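You operate a simulated robot arm through the tools that you are given. There is no shell and no other tool.

You are at the controls of a simulated two-armed robot. One attempt, no reset.

JOB
Beans are stuck in the chute: start the elevator and knock them free.
Fine: started before the slide plate opens; plate at 25 % for the knocking; work the knocker lever till the display shows a load, then plate as the run card says; leave it running.

The check looks at the end state, three seconds after you hand in, the way a careful person would. Anything else that was tipped, shoved, dropped, spilled or broken makes it a failure.

ROBOT AND FRAMES
Two 7-joint arms with fingered hands on one trunk that stands fixed in place. Base frame: the origin is at the foot of the trunk, x ahead of it, y to its left, z up; the work surface is at about z = 550. Readings come in mm, rad, newtons and seconds.
The left shoulder is at [80, 241, 1382], the right one opposite. With the tool pointing down near the work surface each hand reaches from about 100 to 900 mm from the base axis, measured 20 degrees to its own side. Payload 4.9 kg a hand.
Tool frame (each hand has its own): the origin (TCP) lies between the finger pads and is the grasp point; the fingertips stand 32 mm ahead of it; z points along the fingers, y is the line along which they close. The gripper opens to 200 mm. The gripper's body begins 89 mm behind the TCP. The gripper is a hand of 4 fingers: y runs from the thumb to the fingers, the wrist lies at [0, 0, -267] in the tool frame, and closing takes about 1.5 s.
Orientation is that of the tool frame in the base frame, as a unit quaternion [w, x, y, z]. With the fingers straight down and closing along the base's y, the tool's x points along the base's -x, its y along +y and its z along -z.

CONTROLS
- The arms move only by the tool servo_tool. It takes "left_deltas", "right_deltas" or both (then of equal length, played together; a hand with none holds still); each is a list of rows, each an object of numbers (a shift or turn left out is 0, a gripper value left out holds the last): "tx", "ty", "tz": the shift along the tool's x, y, z in units of 20 mm (1.0 is 20 mm); "ax", "ay", "az": the turn, a rotation vector about the tool's x, y, z in units of 8 degrees (1.0 is 8 degrees); "hand": the gripper command, from -1 (shut) to 1 (fully open), values between in proportion. In form: [{"tx": .., "ty": .., "tz": .., "ax": .., "ay": .., "az": .., "hand": ..}, ...]. A call has 1 to 20 rows; each row shifts and turns the commanded pose from where the row before left it, along the tool's axes as they then stand. A call with a number of a shift or a turn outside -1 to 1 is refused whole. Rows are played at 5 a second. More than 50 mm and 0.15 rad between two rows, or a gripper value outside its range, and nothing of the call is played. Where a pose cannot be reached the arm comes as near as it can. A force on the tool above 40 N (or 10 N above the force at the start of the call, whichever is more), or a blocked arm, ends the call early, and 0.2 s more pass. The fingers move at their own pace (about 72 mm/s each) and stop on an object; they squeeze with about 32 N. The grip force told is the motor's: it shows also when the fingers shut on nothing. Time passes only in rows, and 0.2 s behind the last, so rows that do not move let the fingers close. The reply holds the time, the measured pose of the TCP, the force on the tool along the base axes, the opening and the grip force, in the units named above and with some noise, with the torque about the TCP (base axes, N m) and any sound that the robot's microphone picked up.
- Cameras (640 x 400 px; columns grow to the right, rows downward): "scene" is now at [115.4, 8.2, 1553.9]; the picture's right is [0.10, -1.00, -0.00], its down [-0.60, -0.06, -0.80] and it looks along [0.79, 0.08, -0.60] (base axes); focal length 214 px, centre (320, 200). "left" rides on the left gripper at [-69, -69, -116] in its tool frame; the picture's right is [0.71, -0.71, 0.00], its down [0.54, 0.54, -0.64] and it looks along [0.45, 0.46, 0.77] (tool axes); focal length 226 px, centre (320, 200). "right" rides on the right gripper at [69, -69, -116] in its tool frame; the picture's right is [0.71, 0.71, 0.00], its down [-0.54, 0.54, -0.64] and it looks along [-0.45, 0.45, 0.77] (tool axes); focal length 226 px, centre (320, 200). There is no depth. A picture from a camera that has moved, and an enlarged one, comes with that camera's place and axes in the base frame and with its lens.
- camera(camera): a new picture of that camera. It takes no simulated time.
- raise_lower(by): slides the trunk up (or, below 0, down) by that many mm; the arms and the scene camera ride with it, the base frame stays. It gives what a move gives, with no picture.
- hand_shape(shape, hand): the hand has 4 fingers and takes this shape, open, in about a second: jaw (thumb against the fingers, like two jaws); tri (thumb and two fingers); tip (a fingertip pinch); poke (one finger out to press); point (the index stretched); flat (the hand flat); cup (the hand cupped); fist (a fist). The gripper value then closes the fingers along that shape, each until it touches; the sizes above hold for jaw. It gives what a move gives, with no picture.
- pan_tilt(pan, tilt): turns the head with the scene camera to pan (to the left, within 1.501 rad either way) and tilt (down, from -0.506 to 1.204), counted from straight ahead of the robot. It gives what a move gives.
- enlarge(camera, box): a new picture of the part [left, top, right, bottom] of that camera's present view, enlarged. It takes no simulated time.
- sign_off(): hands the job in; it is judged then, once.

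Places have to be worked out from the pictures, the camera data and where the tool is seen. Open the grippers and draw the arms clear of the work before you hand the job in, unless the task says otherwise.

The tools are called after "Call:" by a JSON object that holds its "op" and its "data". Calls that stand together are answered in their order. servo_tool: Moves the arms, as the interface text tells. Its arguments: {"type":"object","properties":{"left_deltas":{"type":"array"},"right_deltas":{"type":"array"}},"required":[]} The other tools are called the same way: raise_lower (by) slides the trunk up or down; hand_shape (shape, hand) gives the hand a shape; pan_tilt (pan, tilt) turns the head that bears the scene camera; camera (camera) takes a picture; enlarge (camera, box) takes an enlarged picture of a part of a camera's view; sign_off () hands the job in.

At the start:

```text
time_s: 0.0
left_position: [606.7, 350.7, 1457.5]
left_tcp_rot: [-0.001, 0.0, 1.0, 0.0]
left_contact_force: [0.3, 0.7, 0.3]
left_moment: [0.01, 0.01, 0.03]
left_finger_gap: 199.9
left_gripper_force: 0.0
left_shape: jaw
right_position: [694.1, -257.9, 1418.6]
right_tcp_rot: [0.0, 0.0, 1.0, 0.0]
right_contact_force: [0.4, 0.0, -0.3]
right_moment: [0.03, 0.02, -0.01]
right_finger_gap: 200.1
right_gripper_force: 0.0
right_shape: jaw
trunk travel left (down, up): [-290.0, 550.0]
head pan, tilt: [0.098, 0.646]
```

scene: 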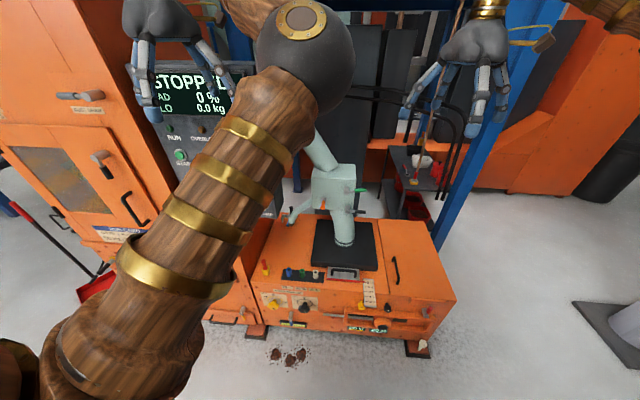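
right: 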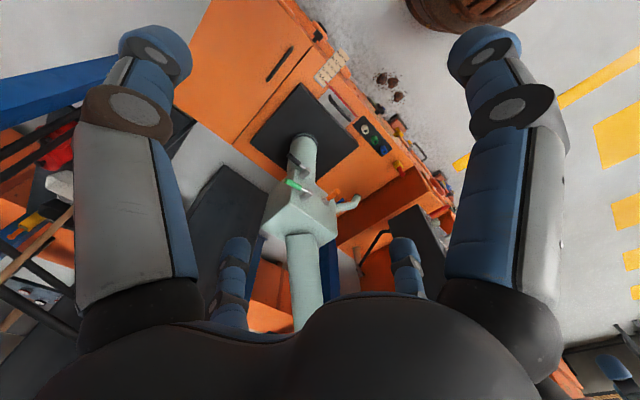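
left: 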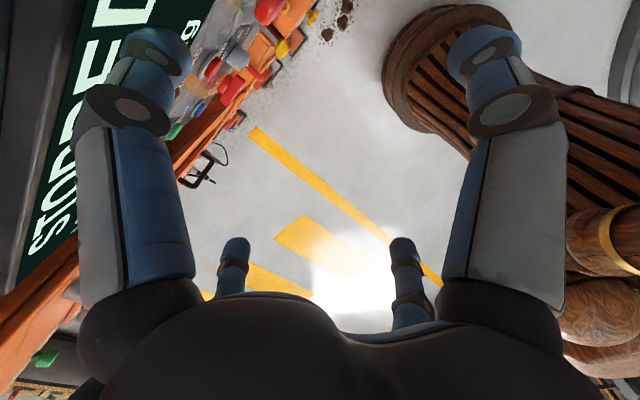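

The start picture shows an elevator panel with a STOPPED display, an orange machine with controls and a green chute, partly hidden by the left arm. I'll look closer before I move anything.

Call:
{"op": "enlarge", "data": {"camera": "scene", "box": [240, 140, 480, 290]}}

Call:
{"op": "enlarge", "data": {"camera": "scene", "box": [240, 240, 460, 360]}}

Call:
{"op": "enlarge", "data": {"camera": "scene", "box": [120, 50, 320, 200]}}

Call:
{"op": "enlarge", "data": {"camera": "left", "box": [0, 0, 340, 212]}}

Call:
{"op": "enlarge", "data": {"camera": "right", "box": [200, 0, 480, 175]}}

```text
2.67 times, centred on (360, 215) of scene
camera zoom: at [115.4, 8.2, 1553.9], right [0.1, -1.0, 0.0], down [-0.6, -0.06, -0.8], along [0.79, 0.08, -0.6], focal length 572 px, centre (213, 160)
```

zoom: 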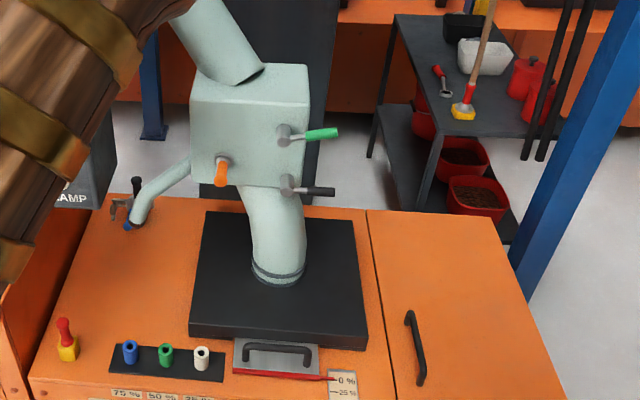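

```text
2.91 times, centred on (350, 300) of scene
camera zoom: at [115.4, 8.2, 1553.9], right [0.1, -1.0, 0.0], down [-0.6, -0.06, -0.8], along [0.79, 0.08, -0.6], focal length 624 px, centre (233, -91)
```

zoom: 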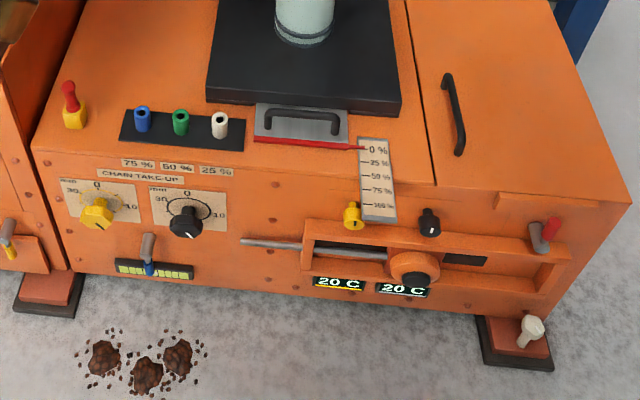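

```text
2.67 times, centred on (220, 125) of scene
camera zoom: at [115.4, 8.2, 1553.9], right [0.1, -1.0, 0.0], down [-0.6, -0.06, -0.8], along [0.79, 0.08, -0.6], focal length 572 px, centre (587, 400)
```

zoom: 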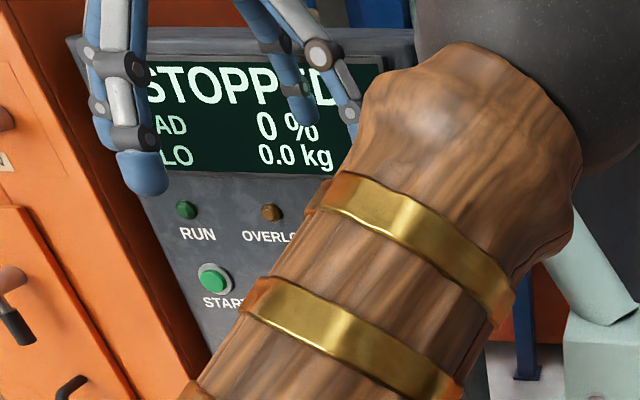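

```text
1.88 times, centred on (170, 106) of left
camera zoom: at [675.6, 282.3, 1573.6], right [-0.71, -0.71, 0.0], down [-0.54, 0.54, 0.64], along [-0.46, 0.46, -0.77], focal length 426 px, centre (602, 377)
```

zoom: 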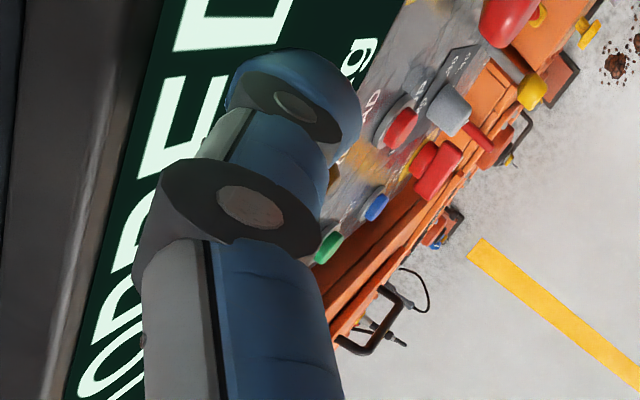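

```text
2.29 times, centred on (340, 88) of right
camera zoom: at [624.6, -327.2, 1533.1], right [-0.71, 0.71, 0.0], down [0.54, 0.54, 0.64], along [0.45, 0.45, -0.77], focal length 517 px, centre (274, 457)
```

zoom: 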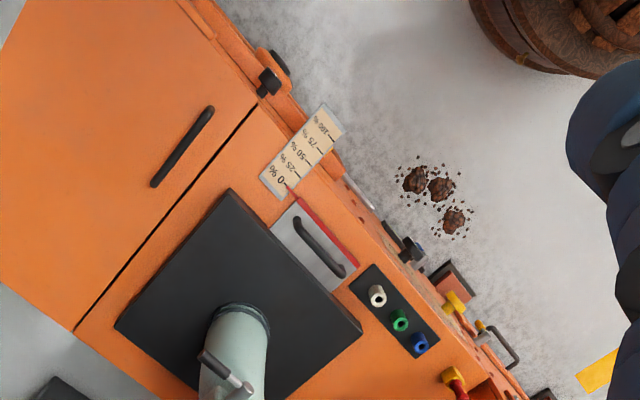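

The left arm hides the panel, so before moving it I'll pan the head to see what stands on either side.

Call:
{"op": "pan_tilt", "data": {"pan": 0.9, "tilt": 0.4}}

Call:
{"op": "camera", "data": {"camera": "scene"}}

Call:
{"op": "pan_tilt", "data": {"pan": -0.6, "tilt": 0.5}}

Call:
{"op": "camera", "data": {"camera": "scene"}}

Call:
{"op": "pan_tilt", "data": {"pan": 0.1, "tilt": 0.1}}

Call:
{"op": "camera", "data": {"camera": "scene"}}

```text
time_s: 1.1
left_position: [606.7, 350.8, 1457.2]
left_tcp_rot: [-0.001, 0.0, 1.0, 0.0]
left_contact_force: [-0.3, -0.3, 0.0]
left_moment: [0.02, 0.03, 0.0]
left_finger_gap: 200.0
left_gripper_force: 0.1
left_shape: jaw
right_position: [694.0, -259.5, 1418.2]
right_tcp_rot: [0.0, 0.0, 1.0, 0.0]
right_contact_force: [-0.1, -0.5, 0.7]
right_moment: [0.03, -0.03, -0.05]
right_finger_gap: 200.0
right_gripper_force: 0.0
right_shape: jaw
trunk travel left (down, up): [-290.0, 550.0]
head pan, tilt: [0.901, 0.4]
```

```text
taken
camera scene: at [86.5, 72.3, 1576.1], right [0.78, -0.62, 0.0], down [-0.24, -0.3, -0.92], along [0.57, 0.72, -0.39], focal length 214 px, centre (320, 200)
```

scene: 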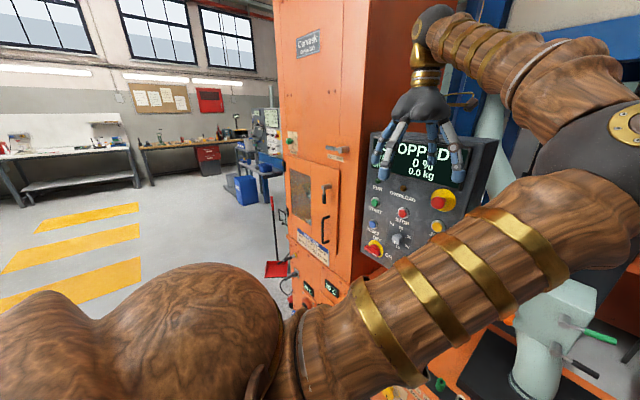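

```text
time_s: 2.7
left_position: [606.5, 350.9, 1458.1]
left_tcp_rot: [0.0, 0.0, 1.0, 0.001]
left_contact_force: [-0.3, 0.8, -0.5]
left_moment: [-0.02, -0.01, 0.02]
left_finger_gap: 199.6
left_gripper_force: 0.1
left_shape: jaw
right_position: [693.2, -258.5, 1417.9]
right_tcp_rot: [0.0, 0.0, 1.0, 0.0]
right_contact_force: [-0.3, 0.4, -0.2]
right_moment: [0.01, 0.01, -0.01]
right_finger_gap: 200.1
right_gripper_force: 0.0
right_shape: jaw
trunk travel left (down, up): [-290.0, 550.0]
head pan, tilt: [-0.6, 0.499]
```

```text
taken
camera scene: at [104.0, -51.6, 1567.0], right [-0.56, -0.83, 0.0], down [-0.4, 0.27, -0.88], along [0.72, -0.5, -0.48], focal length 214 px, centre (320, 200)
```

scene: 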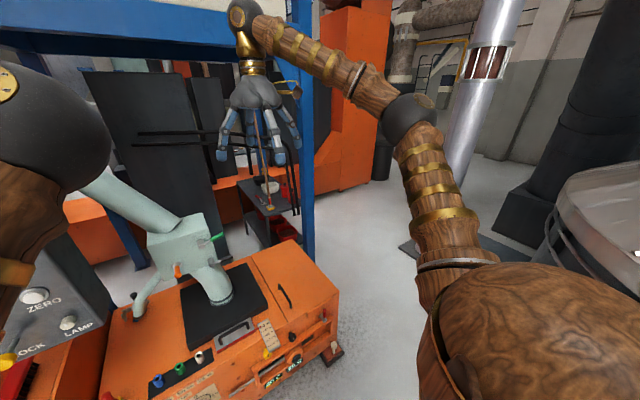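

```text
time_s: 3.8
left_position: [604.9, 351.0, 1457.3]
left_tcp_rot: [-0.001, -0.001, 1.0, 0.001]
left_contact_force: [0.0, 0.3, 1.1]
left_moment: [0.01, -0.01, -0.02]
left_finger_gap: 200.0
left_gripper_force: 0.0
left_shape: jaw
right_position: [694.0, -258.7, 1418.0]
right_tcp_rot: [0.0, 0.001, 1.0, 0.0]
right_contact_force: [-0.4, 0.2, -0.2]
right_moment: [0.02, -0.01, 0.0]
right_finger_gap: 200.2
right_gripper_force: 0.0
right_shape: jaw
trunk travel left (down, up): [-290.0, 550.0]
head pan, tilt: [0.099, 0.099]
```

```text
taken
camera scene: at [120.5, 8.8, 1604.0], right [0.1, -1.0, 0.0], down [-0.1, -0.01, -0.99], along [0.99, 0.1, -0.1], focal length 214 px, centre (320, 200)
```

scene: 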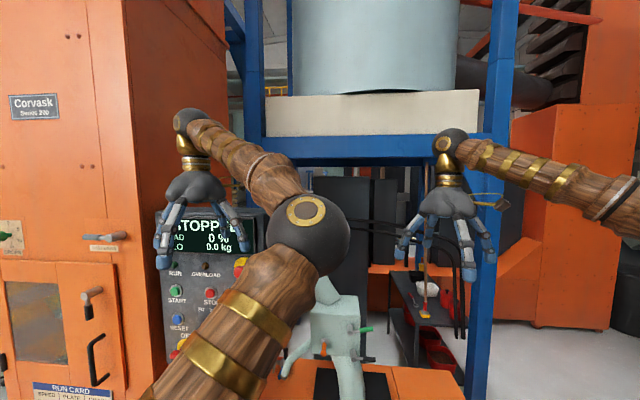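

The run card hangs on the left cabinet, below its door. I'll turn the head there and zoom in on the card and the panel.

Call:
{"op": "pan_tilt", "data": {"pan": 0.7, "tilt": 0.55}}

Call:
{"op": "camera", "data": {"camera": "scene"}}

```text
time_s: 4.8
left_position: [607.7, 350.7, 1456.4]
left_tcp_rot: [-0.001, 0.0, 1.0, 0.0]
left_contact_force: [1.0, -0.4, -0.6]
left_moment: [0.01, -0.02, -0.02]
left_finger_gap: 199.9
left_gripper_force: 0.2
left_shape: jaw
right_position: [693.8, -259.3, 1419.2]
right_tcp_rot: [-0.001, 0.0, 1.0, 0.0]
right_contact_force: [-0.3, 0.0, 0.6]
right_moment: [0.0, 0.0, -0.01]
right_finger_gap: 199.9
right_gripper_force: 0.0
right_shape: jaw
trunk travel left (down, up): [-290.0, 550.0]
head pan, tilt: [0.7, 0.55]
```

```text
taken
camera scene: at [97.6, 57.5, 1562.5], right [0.64, -0.77, 0.0], down [-0.4, -0.34, -0.85], along [0.65, 0.55, -0.52], focal length 214 px, centre (320, 200)
```

scene: 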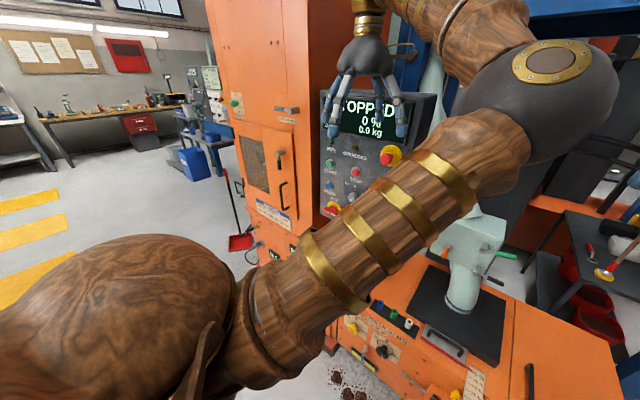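

Call:
{"op": "enlarge", "data": {"camera": "scene", "box": [240, 190, 310, 235]}}

Call:
{"op": "enlarge", "data": {"camera": "scene", "box": [310, 80, 440, 220]}}

Call:
{"op": "enlarge", "data": {"camera": "scene", "box": [220, 60, 320, 280]}}

```text
8.89 times, centred on (275, 212) of scene
camera zoom: at [97.6, 57.5, 1562.5], right [0.64, -0.77, 0.0], down [-0.4, -0.34, -0.85], along [0.65, 0.55, -0.52], focal length 1906 px, centre (720, 89)
```

zoom: 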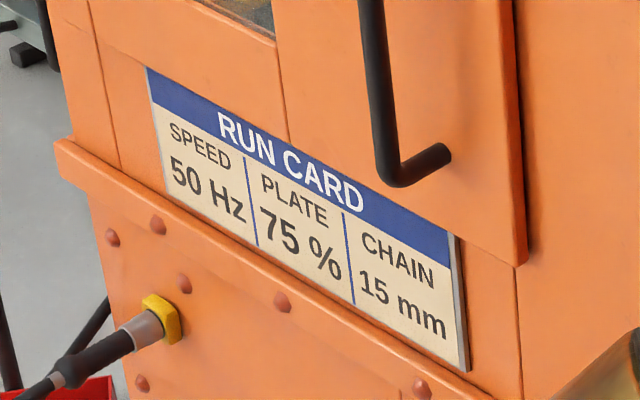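

```text
2.86 times, centred on (375, 150) of scene
camera zoom: at [97.6, 57.5, 1562.5], right [0.64, -0.77, 0.0], down [-0.4, -0.34, -0.85], along [0.65, 0.55, -0.52], focal length 613 px, centre (163, 343)
```

zoom: 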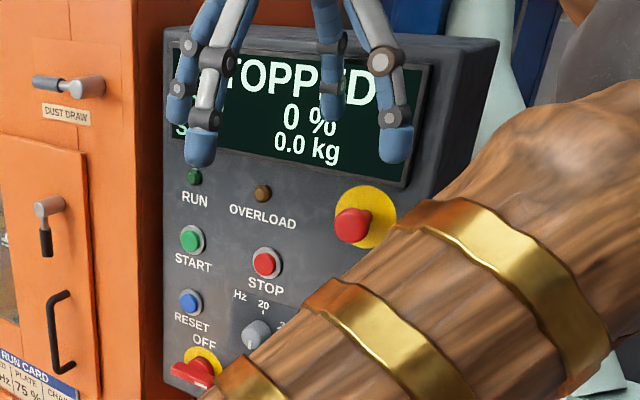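

```text
1.82 times, centred on (270, 170) of scene
camera zoom: at [97.6, 57.5, 1562.5], right [0.64, -0.77, 0.0], down [-0.4, -0.34, -0.85], along [0.65, 0.55, -0.52], focal length 390 px, centre (411, 254)
```

zoom: 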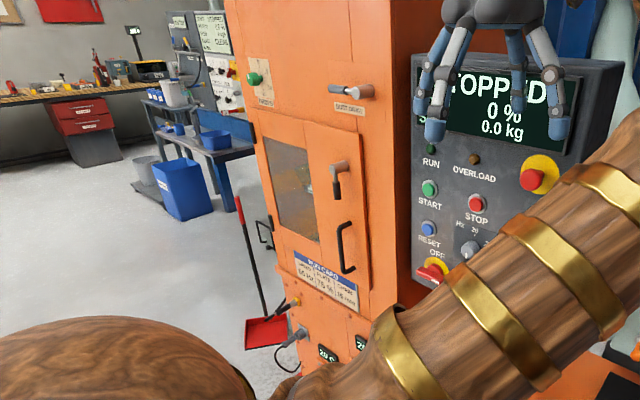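

The run card reads plate 75 %, speed 50 Hz, chain 15 mm. I'll draw the left arm back and out to the left so the panel comes into view.

Call:
{"op": "servo_tool", "data": {"left_deltas": [{"tx": 1, "ty": 0.5}, {"tx": 1, "ty": 0.5}, {"tx": 1, "ty": 0.5}, {"tx": 1, "ty": 0.5}, {"tx": 1, "ty": 0.5}, {"tx": 1, "ty": 0.5}, {"tx": 1, "ty": 0.5}, {"tx": 1, "ty": 0.5}, {"tx": 1, "ty": 0.5}, {"tx": 1, "ty": 0.5}, {"tx": 1, "ty": 0.5}, {"tx": 1, "ty": 0.5}, {"tx": 1, "ty": 0.5}, {"tx": 1, "ty": 0.5}]}}

Call:
{"op": "pan_tilt", "data": {"pan": 0.3, "tilt": 0.5}}

Call:
{"op": "camera", "data": {"camera": "scene"}}

Call:
{"op": "camera", "data": {"camera": "left"}}

```text
time_s: 7.8
left_position: [324.8, 493.2, 1457.2]
left_tcp_rot: [0.0, 0.002, 1.0, -0.001]
left_contact_force: [-0.4, -0.3, 0.8]
left_moment: [0.0, -0.03, 0.03]
left_finger_gap: 199.9
left_gripper_force: 0.0
left_shape: jaw
right_position: [693.6, -258.4, 1419.1]
right_tcp_rot: [0.001, 0.0, 1.0, -0.001]
right_contact_force: [-1.2, 0.6, 0.7]
right_moment: [-0.02, -0.03, 0.02]
right_finger_gap: 199.9
right_gripper_force: 0.1
right_shape: jaw
trunk travel left (down, up): [-290.0, 550.0]
head pan, tilt: [0.7, 0.55]
```

```text
time_s: 8.7
left_position: [325.7, 490.6, 1457.1]
left_tcp_rot: [-0.001, 0.0, 1.0, 0.0]
left_contact_force: [-0.6, 0.3, -0.1]
left_moment: [0.03, 0.01, 0.0]
left_finger_gap: 199.8
left_gripper_force: 0.0
left_shape: jaw
right_position: [694.1, -259.3, 1418.8]
right_tcp_rot: [-0.001, 0.0, 1.0, 0.0]
right_contact_force: [0.0, 0.6, -0.5]
right_moment: [0.0, 0.04, -0.01]
right_finger_gap: 200.1
right_gripper_force: 0.1
right_shape: jaw
trunk travel left (down, up): [-290.0, 550.0]
head pan, tilt: [0.3, 0.499]
```

```text
taken
camera scene: at [115.9, 26.5, 1567.0], right [0.3, -0.96, 0.0], down [-0.46, -0.14, -0.88], along [0.84, 0.26, -0.48], focal length 214 px, centre (320, 200)
```

scene: 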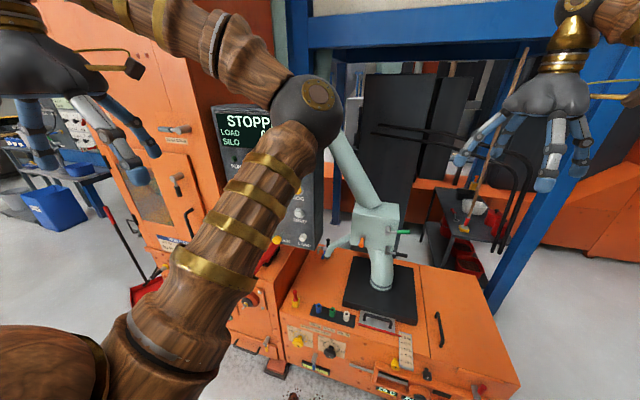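

```text
taken
camera left: at [395.8, 422.8, 1574.4], right [-0.71, -0.71, 0.0], down [-0.54, 0.54, 0.64], along [-0.46, 0.46, -0.77], focal length 226 px, centre (320, 200)
```

left: 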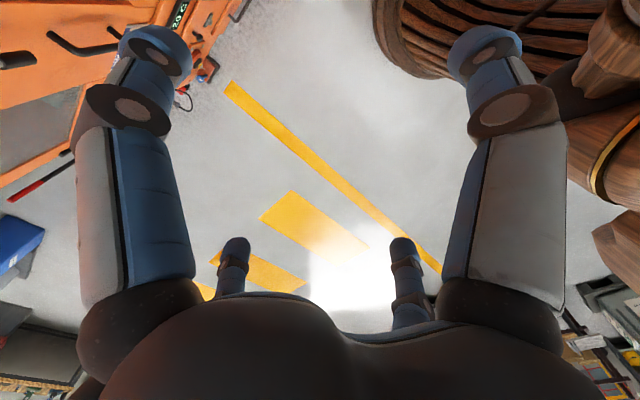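

The elbow still hides the panel. I'll lower the left hand, which should drop the elbow out of the line of sight.

Call:
{"op": "servo_tool", "data": {"left_deltas": [{"tz": 1, "ty": 0.3}, {"tz": 1, "ty": 0.3}, {"tz": 1, "ty": 0.3}, {"tz": 1, "ty": 0.3}, {"tz": 1, "ty": 0.3}, {"tz": 1, "ty": 0.3}, {"tz": 1, "ty": 0.3}, {"tz": 1, "ty": 0.3}, {"tz": 1, "ty": 0.3}, {"tz": 1, "ty": 0.3}, {"tz": 1, "ty": 0.3}, {"tz": 1, "ty": 0.3}, {"tz": 1, "ty": 0.3}, {"tz": 1, "ty": 0.3}, {"tz": 1, "ty": 0.3}, {"tz": 1, "ty": 0.3}, {"tz": 1, "ty": 0.3}, {"tz": 1, "ty": 0.3}]}}

Call:
{"op": "camera", "data": {"camera": "scene"}}

```text
time_s: 12.5
left_position: [325.6, 598.5, 1096.4]
left_tcp_rot: [-0.001, 0.0, 1.0, 0.0]
left_contact_force: [0.9, 0.2, -0.3]
left_moment: [0.0, 0.02, -0.02]
left_finger_gap: 199.8
left_gripper_force: 0.1
left_shape: jaw
right_position: [692.9, -257.4, 1417.9]
right_tcp_rot: [-0.001, 0.0, 1.0, 0.0]
right_contact_force: [-0.2, -0.6, -0.2]
right_moment: [-0.04, -0.01, 0.0]
right_finger_gap: 200.0
right_gripper_force: 0.1
right_shape: jaw
trunk travel left (down, up): [-290.0, 550.0]
head pan, tilt: [0.3, 0.499]
```

```text
taken
camera scene: at [116.1, 27.5, 1567.0], right [0.3, -0.96, 0.0], down [-0.46, -0.14, -0.88], along [0.84, 0.26, -0.48], focal length 214 px, centre (320, 200)
```

scene: 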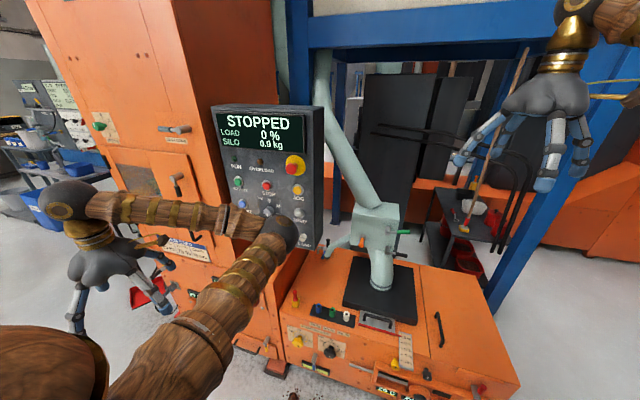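

Most of the panel shows now. I'll zoom in on it.

Call:
{"op": "enlarge", "data": {"camera": "scene", "box": [200, 95, 340, 255]}}

Call:
{"op": "enlarge", "data": {"camera": "scene", "box": [260, 200, 520, 400]}}

```text
2.50 times, centred on (270, 175) of scene
camera zoom: at [116.1, 27.5, 1567.0], right [0.3, -0.96, 0.0], down [-0.46, -0.14, -0.88], along [0.84, 0.26, -0.48], focal length 536 px, centre (445, 262)
```

zoom: 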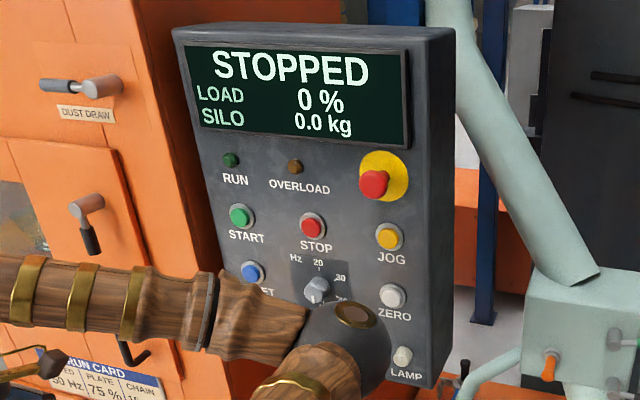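

```text
2.00 times, centred on (390, 300) of scene
camera zoom: at [116.1, 27.5, 1567.0], right [0.3, -0.96, 0.0], down [-0.46, -0.14, -0.88], along [0.84, 0.26, -0.48], focal length 429 px, centre (180, 0)
```

zoom: 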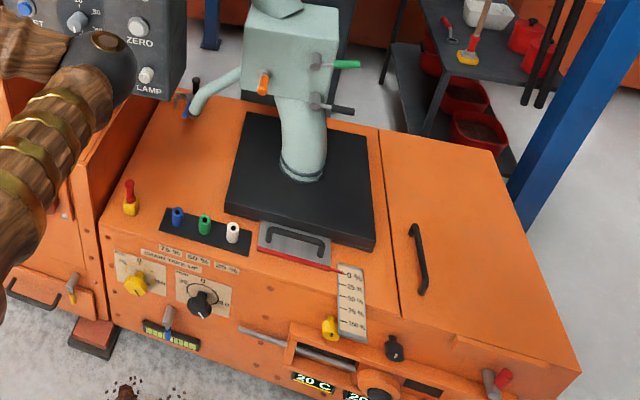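

The elbow still covers the Hz selector and the main switch, so I'll bring the left hand further down and back.

Call:
{"op": "servo_tool", "data": {"left_deltas": [{"tz": 1, "tx": 0.6}, {"tz": 1, "tx": 0.6}, {"tz": 1, "tx": 0.6}, {"tz": 1, "tx": 0.6}, {"tz": 1, "tx": 0.6}, {"tz": 1, "tx": 0.6}, {"tz": 1, "tx": 0.6}, {"tz": 1, "tx": 0.6}, {"tz": 1, "tx": 0.6}, {"tz": 1, "tx": 0.6}]}}

Call:
{"op": "camera", "data": {"camera": "scene"}}

Call:
{"op": "enlarge", "data": {"camera": "scene", "box": [200, 95, 340, 255]}}

```text
time_s: 14.7
left_position: [206.0, 598.1, 896.4]
left_tcp_rot: [-0.001, 0.0, 1.0, 0.0]
left_contact_force: [-0.1, -0.6, -0.1]
left_moment: [0.0, 0.02, -0.01]
left_finger_gap: 199.7
left_gripper_force: 0.0
left_shape: jaw
right_position: [693.1, -258.4, 1418.7]
right_tcp_rot: [0.0, 0.001, 1.0, 0.0]
right_contact_force: [0.3, 0.0, 0.6]
right_moment: [-0.03, 0.0, -0.01]
right_finger_gap: 200.2
right_gripper_force: 0.2
right_shape: jaw
trunk travel left (down, up): [-290.0, 550.0]
head pan, tilt: [0.3, 0.499]
```

```text
taken
camera scene: at [115.4, 27.1, 1567.1], right [0.3, -0.96, 0.0], down [-0.46, -0.14, -0.88], along [0.84, 0.26, -0.48], focal length 214 px, centre (320, 200)
```

scene: 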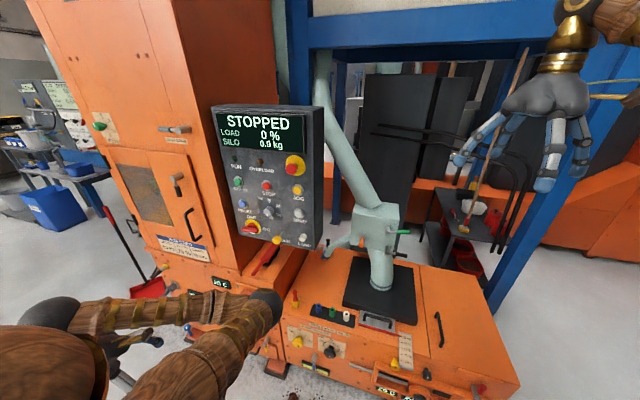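

```text
2.50 times, centred on (270, 175) of scene
camera zoom: at [115.4, 27.1, 1567.1], right [0.3, -0.96, 0.0], down [-0.46, -0.14, -0.88], along [0.84, 0.26, -0.48], focal length 536 px, centre (445, 262)
```

zoom: 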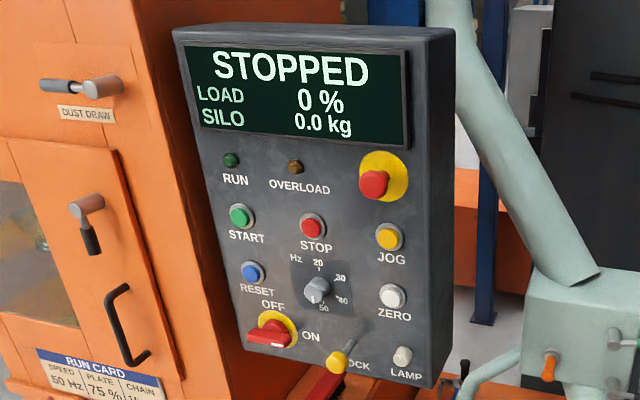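

Call:
{"op": "enlarge", "data": {"camera": "scene", "box": [225, 180, 325, 255]}}

Call:
{"op": "enlarge", "data": {"camera": "scene", "box": [280, 285, 420, 385]}}

Call:
{"op": "enlarge", "data": {"camera": "scene", "box": [310, 190, 430, 300]}}

```text
5.33 times, centred on (275, 218) of scene
camera zoom: at [115.4, 27.1, 1567.1], right [0.3, -0.96, 0.0], down [-0.46, -0.14, -0.88], along [0.84, 0.26, -0.48], focal length 1144 px, centre (560, 107)
```

zoom: 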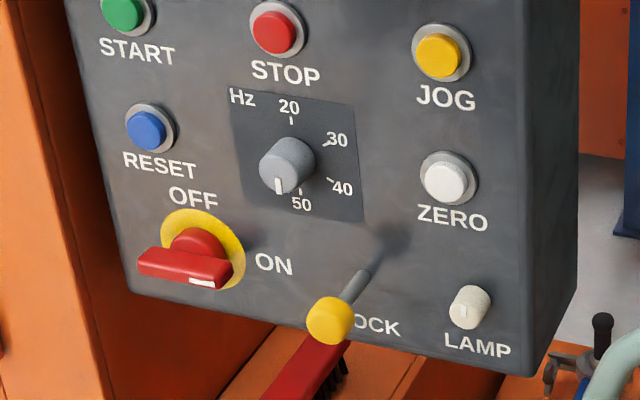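

```text
4.00 times, centred on (350, 335) of scene
camera zoom: at [115.4, 27.1, 1567.1], right [0.3, -0.96, 0.0], down [-0.46, -0.14, -0.88], along [0.84, 0.26, -0.48], focal length 858 px, centre (200, -340)
```

zoom: 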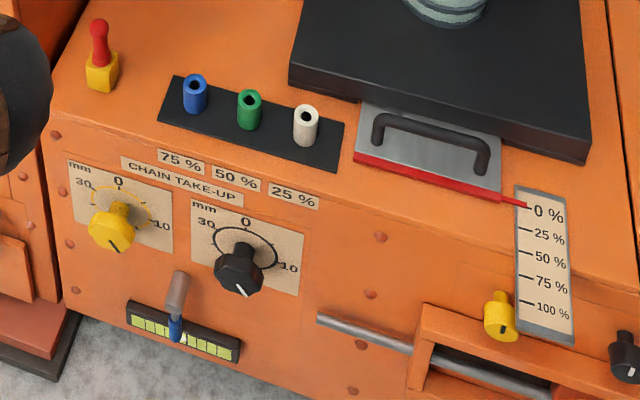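

```text
3.64 times, centred on (370, 245) of scene
camera zoom: at [115.4, 27.1, 1567.1], right [0.3, -0.96, 0.0], down [-0.46, -0.14, -0.88], along [0.84, 0.26, -0.48], focal length 780 px, centre (138, 36)
```

zoom: 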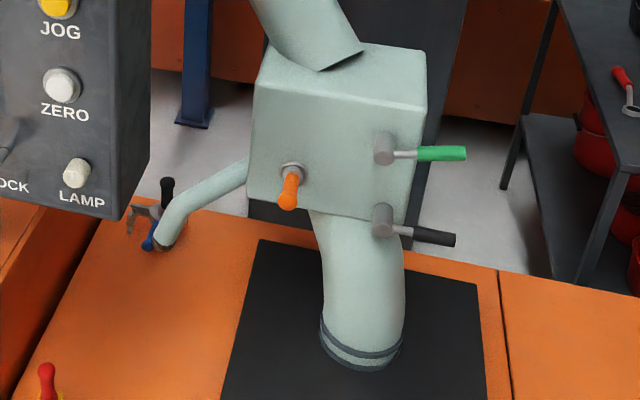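

The main switch looks ON and the Hz selector points at 50. To triangulate positions I'll pull the right hand back and then lower the trunk by 150 mm for a second viewpoint.

Call:
{"op": "servo_tool", "data": {"right_deltas": [{"tx": 1}, {"tx": 1}, {"tx": 1}, {"tx": 1}, {"tx": 1}, {"tx": 1}, {"tx": 1}, {"tx": 1}, {"tx": 1}, {"tx": 1}]}}

Call:
{"op": "camera", "data": {"camera": "scene"}}

Call:
{"op": "raise_lower", "data": {"by": -150}}

Call:
{"op": "camera", "data": {"camera": "scene"}}

Call:
{"op": "enlarge", "data": {"camera": "scene", "box": [200, 40, 360, 200]}}

Call:
{"op": "enlarge", "data": {"camera": "scene", "box": [260, 150, 500, 330]}}

```text
time_s: 16.9
left_position: [206.0, 598.2, 896.7]
left_tcp_rot: [-0.001, 0.0, 1.0, 0.0]
left_contact_force: [-0.4, 1.1, 0.0]
left_moment: [-0.01, 0.01, 0.02]
left_finger_gap: 200.2
left_gripper_force: 0.0
left_shape: jaw
right_position: [490.9, -258.7, 1419.1]
right_tcp_rot: [0.0, -0.001, 1.0, 0.0]
right_contact_force: [-0.7, 1.2, -0.1]
right_moment: [0.0, -0.03, -0.01]
right_finger_gap: 199.9
right_gripper_force: 0.2
right_shape: jaw
trunk travel left (down, up): [-290.0, 550.0]
head pan, tilt: [0.3, 0.499]
```

```text
taken
camera scene: at [114.8, 26.7, 1567.1], right [0.3, -0.96, 0.0], down [-0.46, -0.14, -0.88], along [0.84, 0.26, -0.48], focal length 214 px, centre (320, 200)
```

scene: 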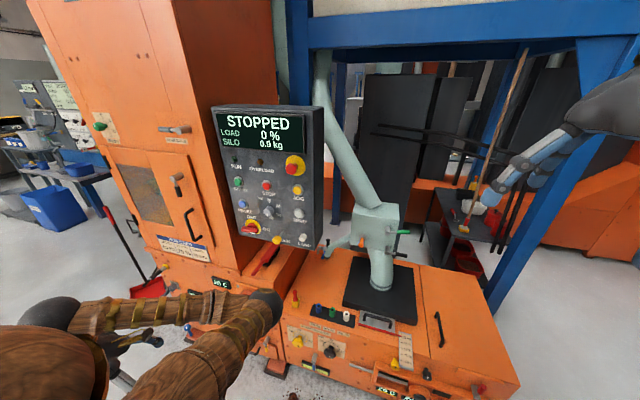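

```text
time_s: 18.6
left_position: [206.7, 598.1, 747.0]
left_tcp_rot: [-0.001, 0.0, 1.0, -0.001]
left_contact_force: [-0.3, -0.4, 0.4]
left_moment: [0.0, 0.01, -0.01]
left_finger_gap: 200.0
left_gripper_force: 0.0
left_shape: jaw
right_position: [492.3, -258.4, 1269.4]
right_tcp_rot: [0.0, 0.0, 1.0, 0.0]
right_contact_force: [-0.2, 0.4, -1.0]
right_moment: [-0.01, -0.02, 0.05]
right_finger_gap: 199.7
right_gripper_force: 0.0
right_shape: jaw
trunk travel left (down, up): [-140.0, 700.0]
head pan, tilt: [0.3, 0.499]
```

```text
taken
camera scene: at [115.4, 26.8, 1417.1], right [0.3, -0.96, 0.0], down [-0.46, -0.14, -0.88], along [0.84, 0.26, -0.48], focal length 214 px, centre (320, 200)
```

scene: 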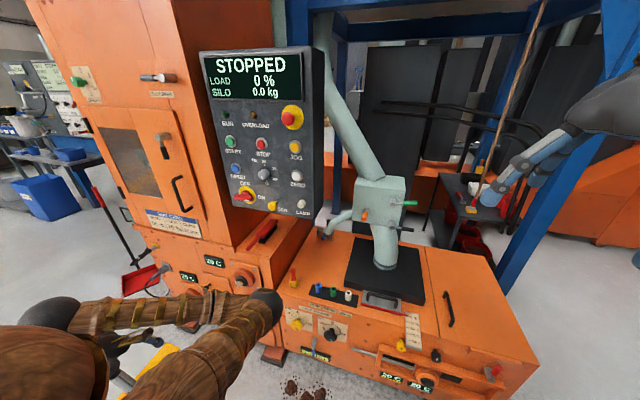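

```text
2.50 times, centred on (280, 120) of scene
camera zoom: at [115.4, 26.8, 1417.1], right [0.3, -0.96, 0.0], down [-0.46, -0.14, -0.88], along [0.84, 0.26, -0.48], focal length 536 px, centre (420, 400)
```

zoom: 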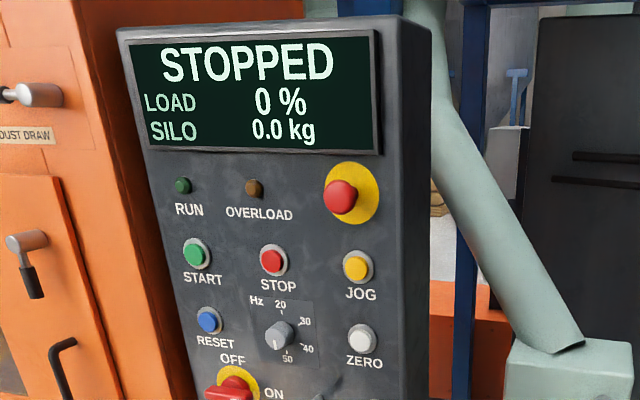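

```text
2.22 times, centred on (380, 240) of scene
camera zoom: at [115.4, 26.8, 1417.1], right [0.3, -0.96, 0.0], down [-0.46, -0.14, -0.88], along [0.84, 0.26, -0.48], focal length 477 px, centre (187, 111)
```

zoom: 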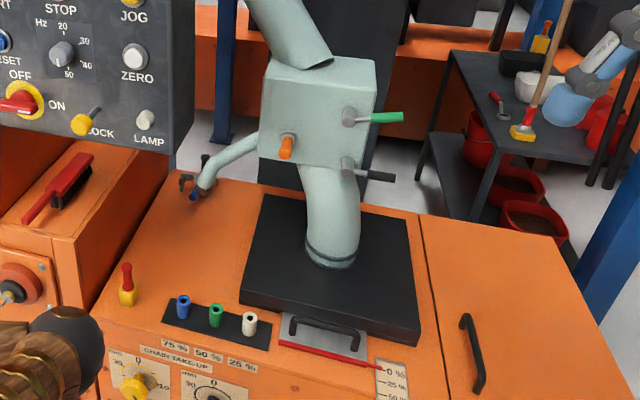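

I'll zoom on the lever whose label ends in "OCK", and take finer views for triangulation.

Call:
{"op": "enlarge", "data": {"camera": "scene", "box": [230, 170, 320, 225]}}

Call:
{"op": "enlarge", "data": {"camera": "scene", "box": [340, 170, 430, 240]}}

Call:
{"op": "enlarge", "data": {"camera": "scene", "box": [280, 260, 450, 370]}}

Call:
{"op": "enlarge", "data": {"camera": "scene", "box": [360, 320, 520, 400]}}

```text
7.11 times, centred on (275, 198) of scene
camera zoom: at [115.4, 26.8, 1417.1], right [0.3, -0.96, 0.0], down [-0.46, -0.14, -0.88], along [0.84, 0.26, -0.48], focal length 1525 px, centre (640, 218)
```

zoom: 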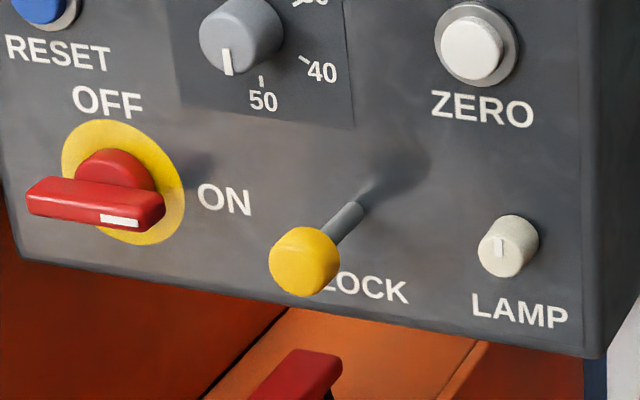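

```text
5.71 times, centred on (385, 205) of scene
camera zoom: at [115.4, 26.8, 1417.1], right [0.3, -0.96, 0.0], down [-0.46, -0.14, -0.88], along [0.84, 0.26, -0.48], focal length 1226 px, centre (-51, 171)
```

zoom: 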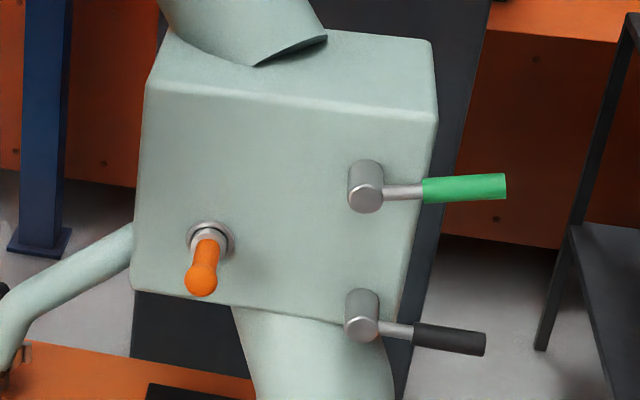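

```text
3.64 times, centred on (365, 315) of scene
camera zoom: at [115.4, 26.8, 1417.1], right [0.3, -0.96, 0.0], down [-0.46, -0.14, -0.88], along [0.84, 0.26, -0.48], focal length 780 px, centre (156, -218)
```

zoom: 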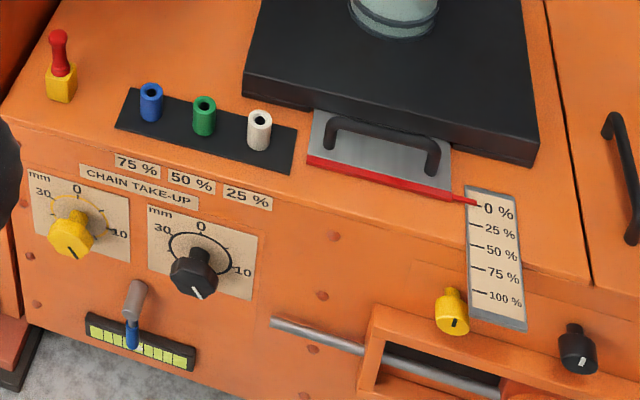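

```text
4.00 times, centred on (440, 360) of scene
camera zoom: at [115.4, 26.8, 1417.1], right [0.3, -0.96, 0.0], down [-0.46, -0.14, -0.88], along [0.84, 0.26, -0.48], focal length 858 px, centre (-160, -440)
```

zoom: 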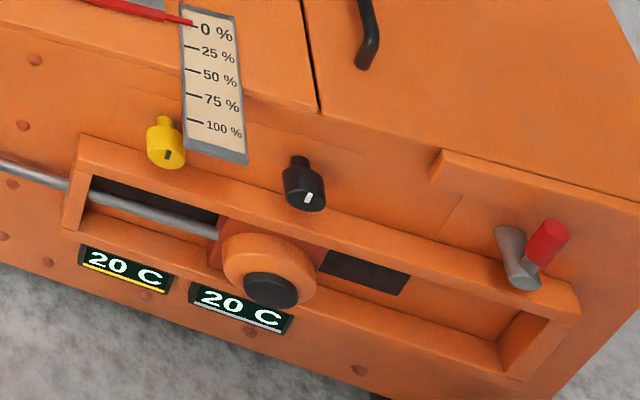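

I can't tell which lever is the knocker yet. I'll look through both hand cameras from where they are now.

Call:
{"op": "camera", "data": {"camera": "right"}}

Call:
{"op": "camera", "data": {"camera": "left"}}

Call:
{"op": "pan_tilt", "data": {"pan": -0.1, "tilt": 0.6}}

Call:
{"op": "camera", "data": {"camera": "scene"}}

```text
taken
camera right: at [423.8, -327.1, 1383.9], right [-0.71, 0.71, 0.0], down [0.54, 0.54, 0.64], along [0.45, 0.45, -0.77], focal length 226 px, centre (320, 200)
```

right: 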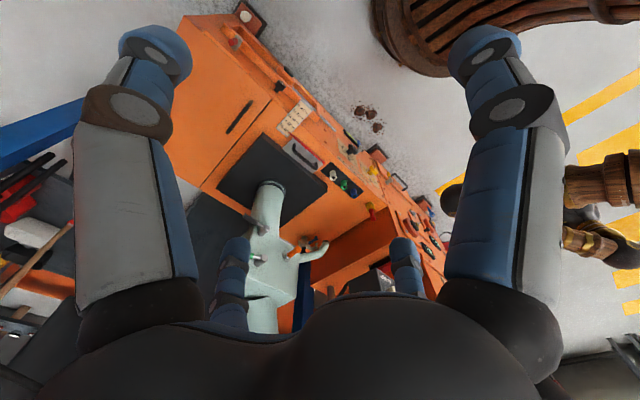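

```text
taken
camera left: at [275.7, 530.0, 863.5], right [-0.71, -0.71, 0.0], down [-0.54, 0.54, 0.64], along [-0.46, 0.45, -0.77], focal length 226 px, centre (320, 200)
```

left: 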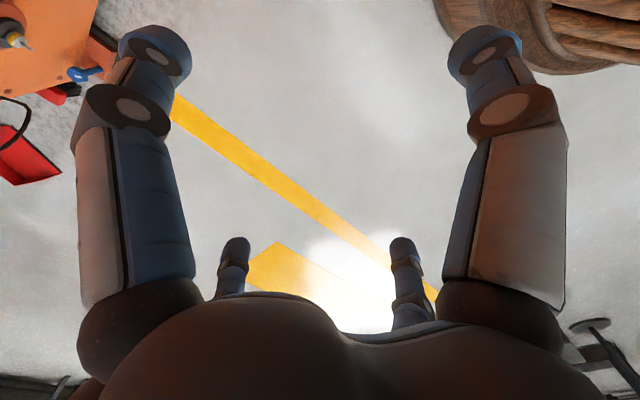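

```text
time_s: 19.5
left_position: [207.3, 599.4, 747.0]
left_tcp_rot: [-0.001, 0.0, 1.0, 0.001]
left_contact_force: [0.6, 0.0, -0.4]
left_moment: [0.0, -0.02, -0.01]
left_finger_gap: 199.8
left_gripper_force: 0.0
left_shape: jaw
right_position: [493.0, -260.0, 1269.6]
right_tcp_rot: [-0.001, 0.0, 1.0, 0.0]
right_contact_force: [-0.2, 0.7, -0.4]
right_moment: [0.0, -0.02, -0.01]
right_finger_gap: 199.8
right_gripper_force: 0.1
right_shape: jaw
trunk travel left (down, up): [-140.0, 700.0]
head pan, tilt: [-0.099, 0.6]
```

```text
taken
camera scene: at [116.7, -8.8, 1408.0], right [-0.1, -1.0, 0.0], down [-0.56, 0.06, -0.83], along [0.82, -0.08, -0.56], focal length 214 px, centre (320, 200)
```

scene: 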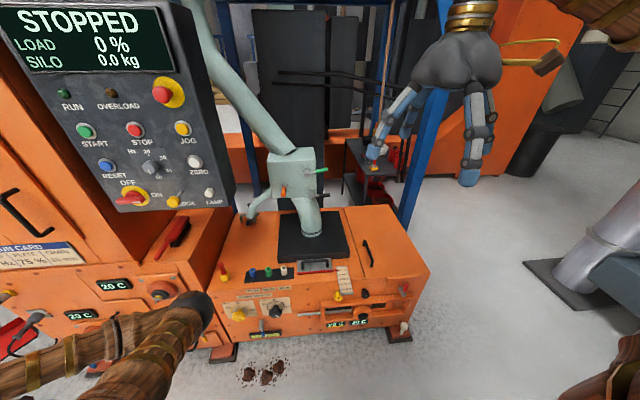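

Triangulating the two views puts the panel at x≈730 (START ≈ [730, 540, 1241]), the plate handle ≈ [787, -53, 604] and the chute box levers at x≈970. I'll look round for labels or a legend that names the levers.

Call:
{"op": "pan_tilt", "data": {"pan": 0.8, "tilt": 0.3}}

Call:
{"op": "camera", "data": {"camera": "scene"}}

Call:
{"op": "enlarge", "data": {"camera": "scene", "box": [80, 80, 220, 180]}}

Call:
{"op": "enlarge", "data": {"camera": "scene", "box": [220, 80, 460, 290]}}

Call:
{"op": "enlarge", "data": {"camera": "scene", "box": [240, 230, 480, 380]}}

```text
time_s: 20.7
left_position: [205.4, 598.6, 747.2]
left_tcp_rot: [-0.001, -0.001, 1.0, 0.0]
left_contact_force: [-1.4, -0.4, -0.7]
left_moment: [-0.01, 0.0, 0.01]
left_finger_gap: 199.8
left_gripper_force: 0.1
left_shape: jaw
right_position: [492.4, -258.9, 1269.9]
right_tcp_rot: [0.0, 0.001, 1.0, 0.0]
right_contact_force: [-0.1, 0.2, -0.1]
right_moment: [-0.01, -0.01, -0.02]
right_finger_gap: 199.9
right_gripper_force: 0.1
right_shape: jaw
trunk travel left (down, up): [-140.0, 700.0]
head pan, tilt: [0.799, 0.3]
```

```text
taken
camera scene: at [93.9, 66.7, 1435.4], right [0.72, -0.7, 0.0], down [-0.21, -0.21, -0.96], along [0.67, 0.68, -0.3], focal length 214 px, centre (320, 200)
```

scene: 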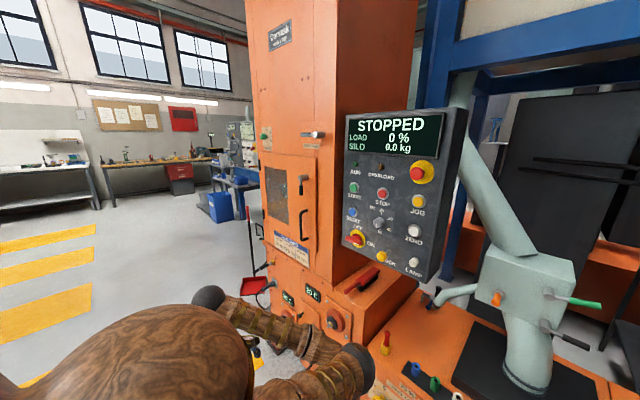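

```text
4.00 times, centred on (150, 130) of scene
camera zoom: at [93.9, 66.7, 1435.4], right [0.72, -0.7, 0.0], down [-0.21, -0.21, -0.96], along [0.67, 0.68, -0.3], focal length 858 px, centre (1000, 480)
```

zoom: 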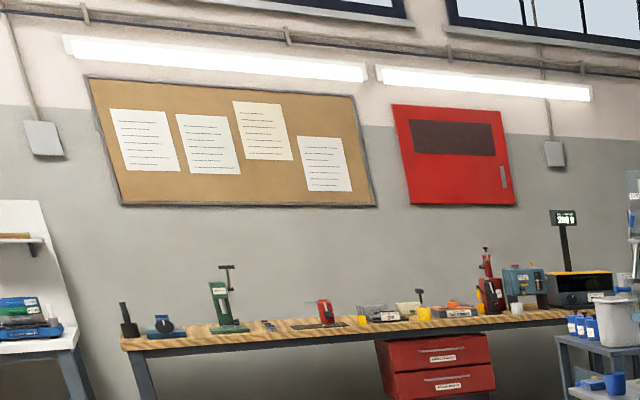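

```text
1.90 times, centred on (340, 185) of scene
camera zoom: at [93.9, 66.7, 1435.4], right [0.72, -0.7, 0.0], down [-0.21, -0.21, -0.96], along [0.67, 0.68, -0.3], focal length 408 px, centre (282, 229)
```

zoom: 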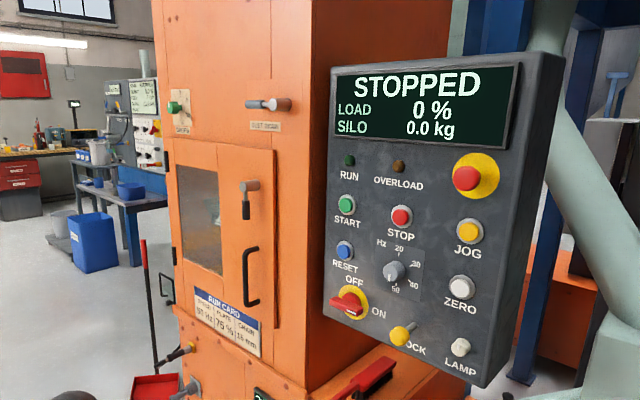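

```text
2.67 times, centred on (360, 305) of scene
camera zoom: at [93.9, 66.7, 1435.4], right [0.72, -0.7, 0.0], down [-0.21, -0.21, -0.96], along [0.67, 0.68, -0.3], focal length 572 px, centre (213, -80)
```

zoom: 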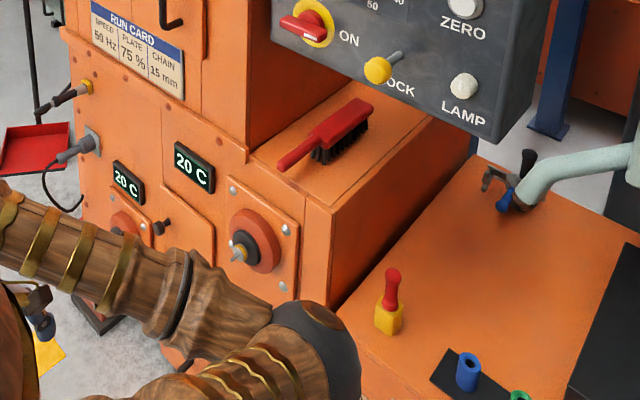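

There's no legend on the walls. I'll tilt the right hand 45° forward and move it toward the chute box, so its camera can inspect the levers closely.

Call:
{"op": "servo_tool", "data": {"right_deltas": [{"ay": -0.94}, {"ay": -0.94}, {"ay": -0.94}, {"ay": -0.94}, {"ay": -0.94}, {"ay": -0.93}, {"tz": 1, "tx": 0.2}, {"tz": 1, "tx": 0.2}, {"tz": 1, "tx": 0.2}, {"tz": 1, "tx": 0.2}, {"tz": 1, "tx": 0.2}]}}

Call:
{"op": "camera", "data": {"camera": "right"}}

Call:
{"op": "pan_tilt", "data": {"pan": 0.0, "tilt": 0.5}}

Call:
{"op": "camera", "data": {"camera": "scene"}}

```text
time_s: 23.1
left_position: [205.8, 598.4, 746.6]
left_tcp_rot: [-0.001, 0.0, 1.0, 0.0]
left_contact_force: [-1.0, 0.8, 0.2]
left_moment: [-0.01, -0.02, 0.01]
left_finger_gap: 199.9
left_gripper_force: 0.1
left_shape: jaw
right_position: [550.9, -260.0, 1183.6]
right_tcp_rot: [0.383, 0.0, 0.924, 0.0]
right_contact_force: [0.4, -0.1, 0.0]
right_moment: [0.01, 0.02, 0.02]
right_finger_gap: 199.7
right_gripper_force: 0.0
right_shape: jaw
trunk travel left (down, up): [-140.0, 700.0]
head pan, tilt: [0.799, 0.3]
```

```text
taken
camera right: at [420.0, -327.2, 1214.9], right [-0.5, 0.71, -0.5], down [-0.07, 0.54, 0.84], along [0.86, 0.45, -0.22], focal length 226 px, centre (320, 200)
```

right: 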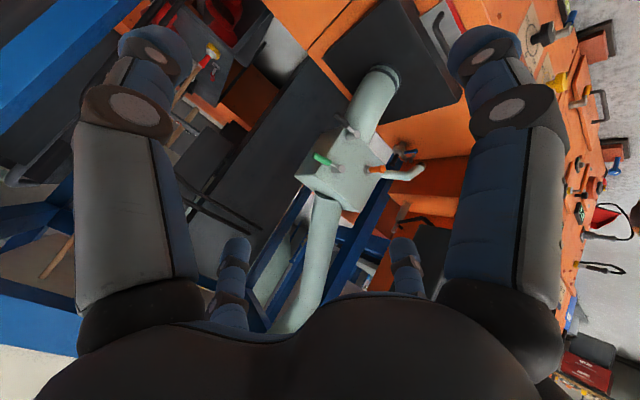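

```text
time_s: 24.2
left_position: [205.6, 599.9, 745.8]
left_tcp_rot: [-0.001, 0.0, 1.0, 0.0]
left_contact_force: [-0.1, 0.4, -0.2]
left_moment: [-0.03, 0.0, -0.01]
left_finger_gap: 200.0
left_gripper_force: 0.1
left_shape: jaw
right_position: [549.0, -257.7, 1183.1]
right_tcp_rot: [0.382, 0.001, 0.924, -0.001]
right_contact_force: [-0.7, 0.5, -0.2]
right_moment: [-0.03, 0.01, -0.04]
right_finger_gap: 199.9
right_gripper_force: 0.0
right_shape: jaw
trunk travel left (down, up): [-140.0, 700.0]
head pan, tilt: [0.0, 0.499]
```

```text
taken
camera scene: at [119.6, 0.0, 1417.0], right [0.0, -1.0, 0.0], down [-0.48, 0.0, -0.88], along [0.88, 0.0, -0.48], focal length 214 px, centre (320, 200)
```

scene: 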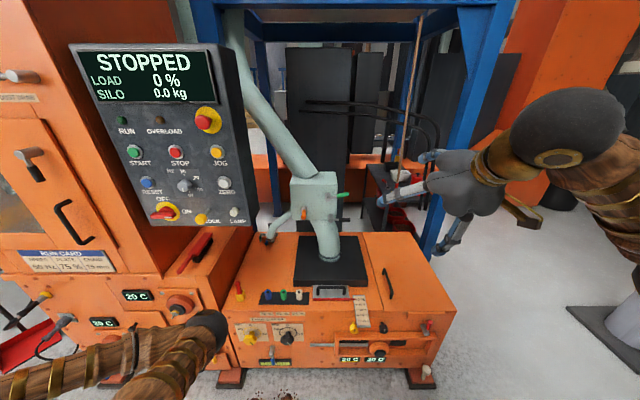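

Call:
{"op": "enlarge", "data": {"camera": "right", "box": [270, 90, 440, 230]}}

Call:
{"op": "enlarge", "data": {"camera": "scene", "box": [255, 160, 365, 250]}}

```text
2.86 times, centred on (355, 160) of right
camera zoom: at [419.2, -326.9, 1215.6], right [-0.5, 0.71, -0.5], down [-0.07, 0.54, 0.84], along [0.86, 0.45, -0.22], focal length 646 px, centre (220, 314)
```

zoom: 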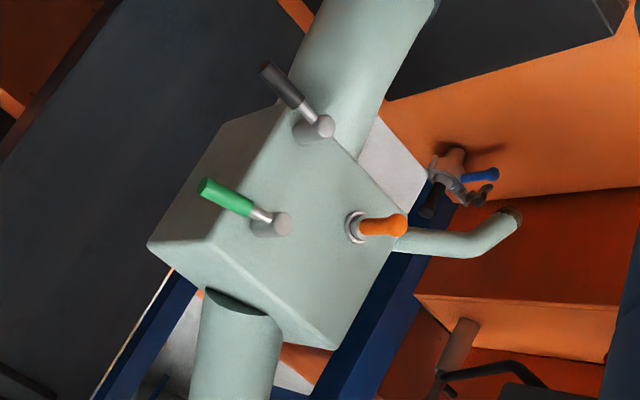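

```text
4.44 times, centred on (310, 205) of scene
camera zoom: at [119.6, 0.0, 1417.0], right [0.0, -1.0, 0.0], down [-0.48, 0.0, -0.88], along [0.88, 0.0, -0.48], focal length 953 px, centre (364, 178)
```

zoom: 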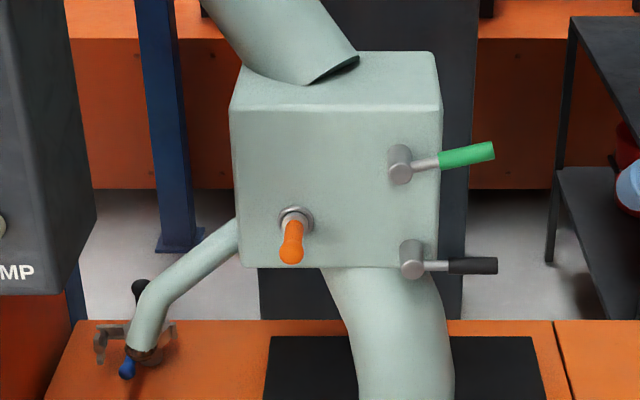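

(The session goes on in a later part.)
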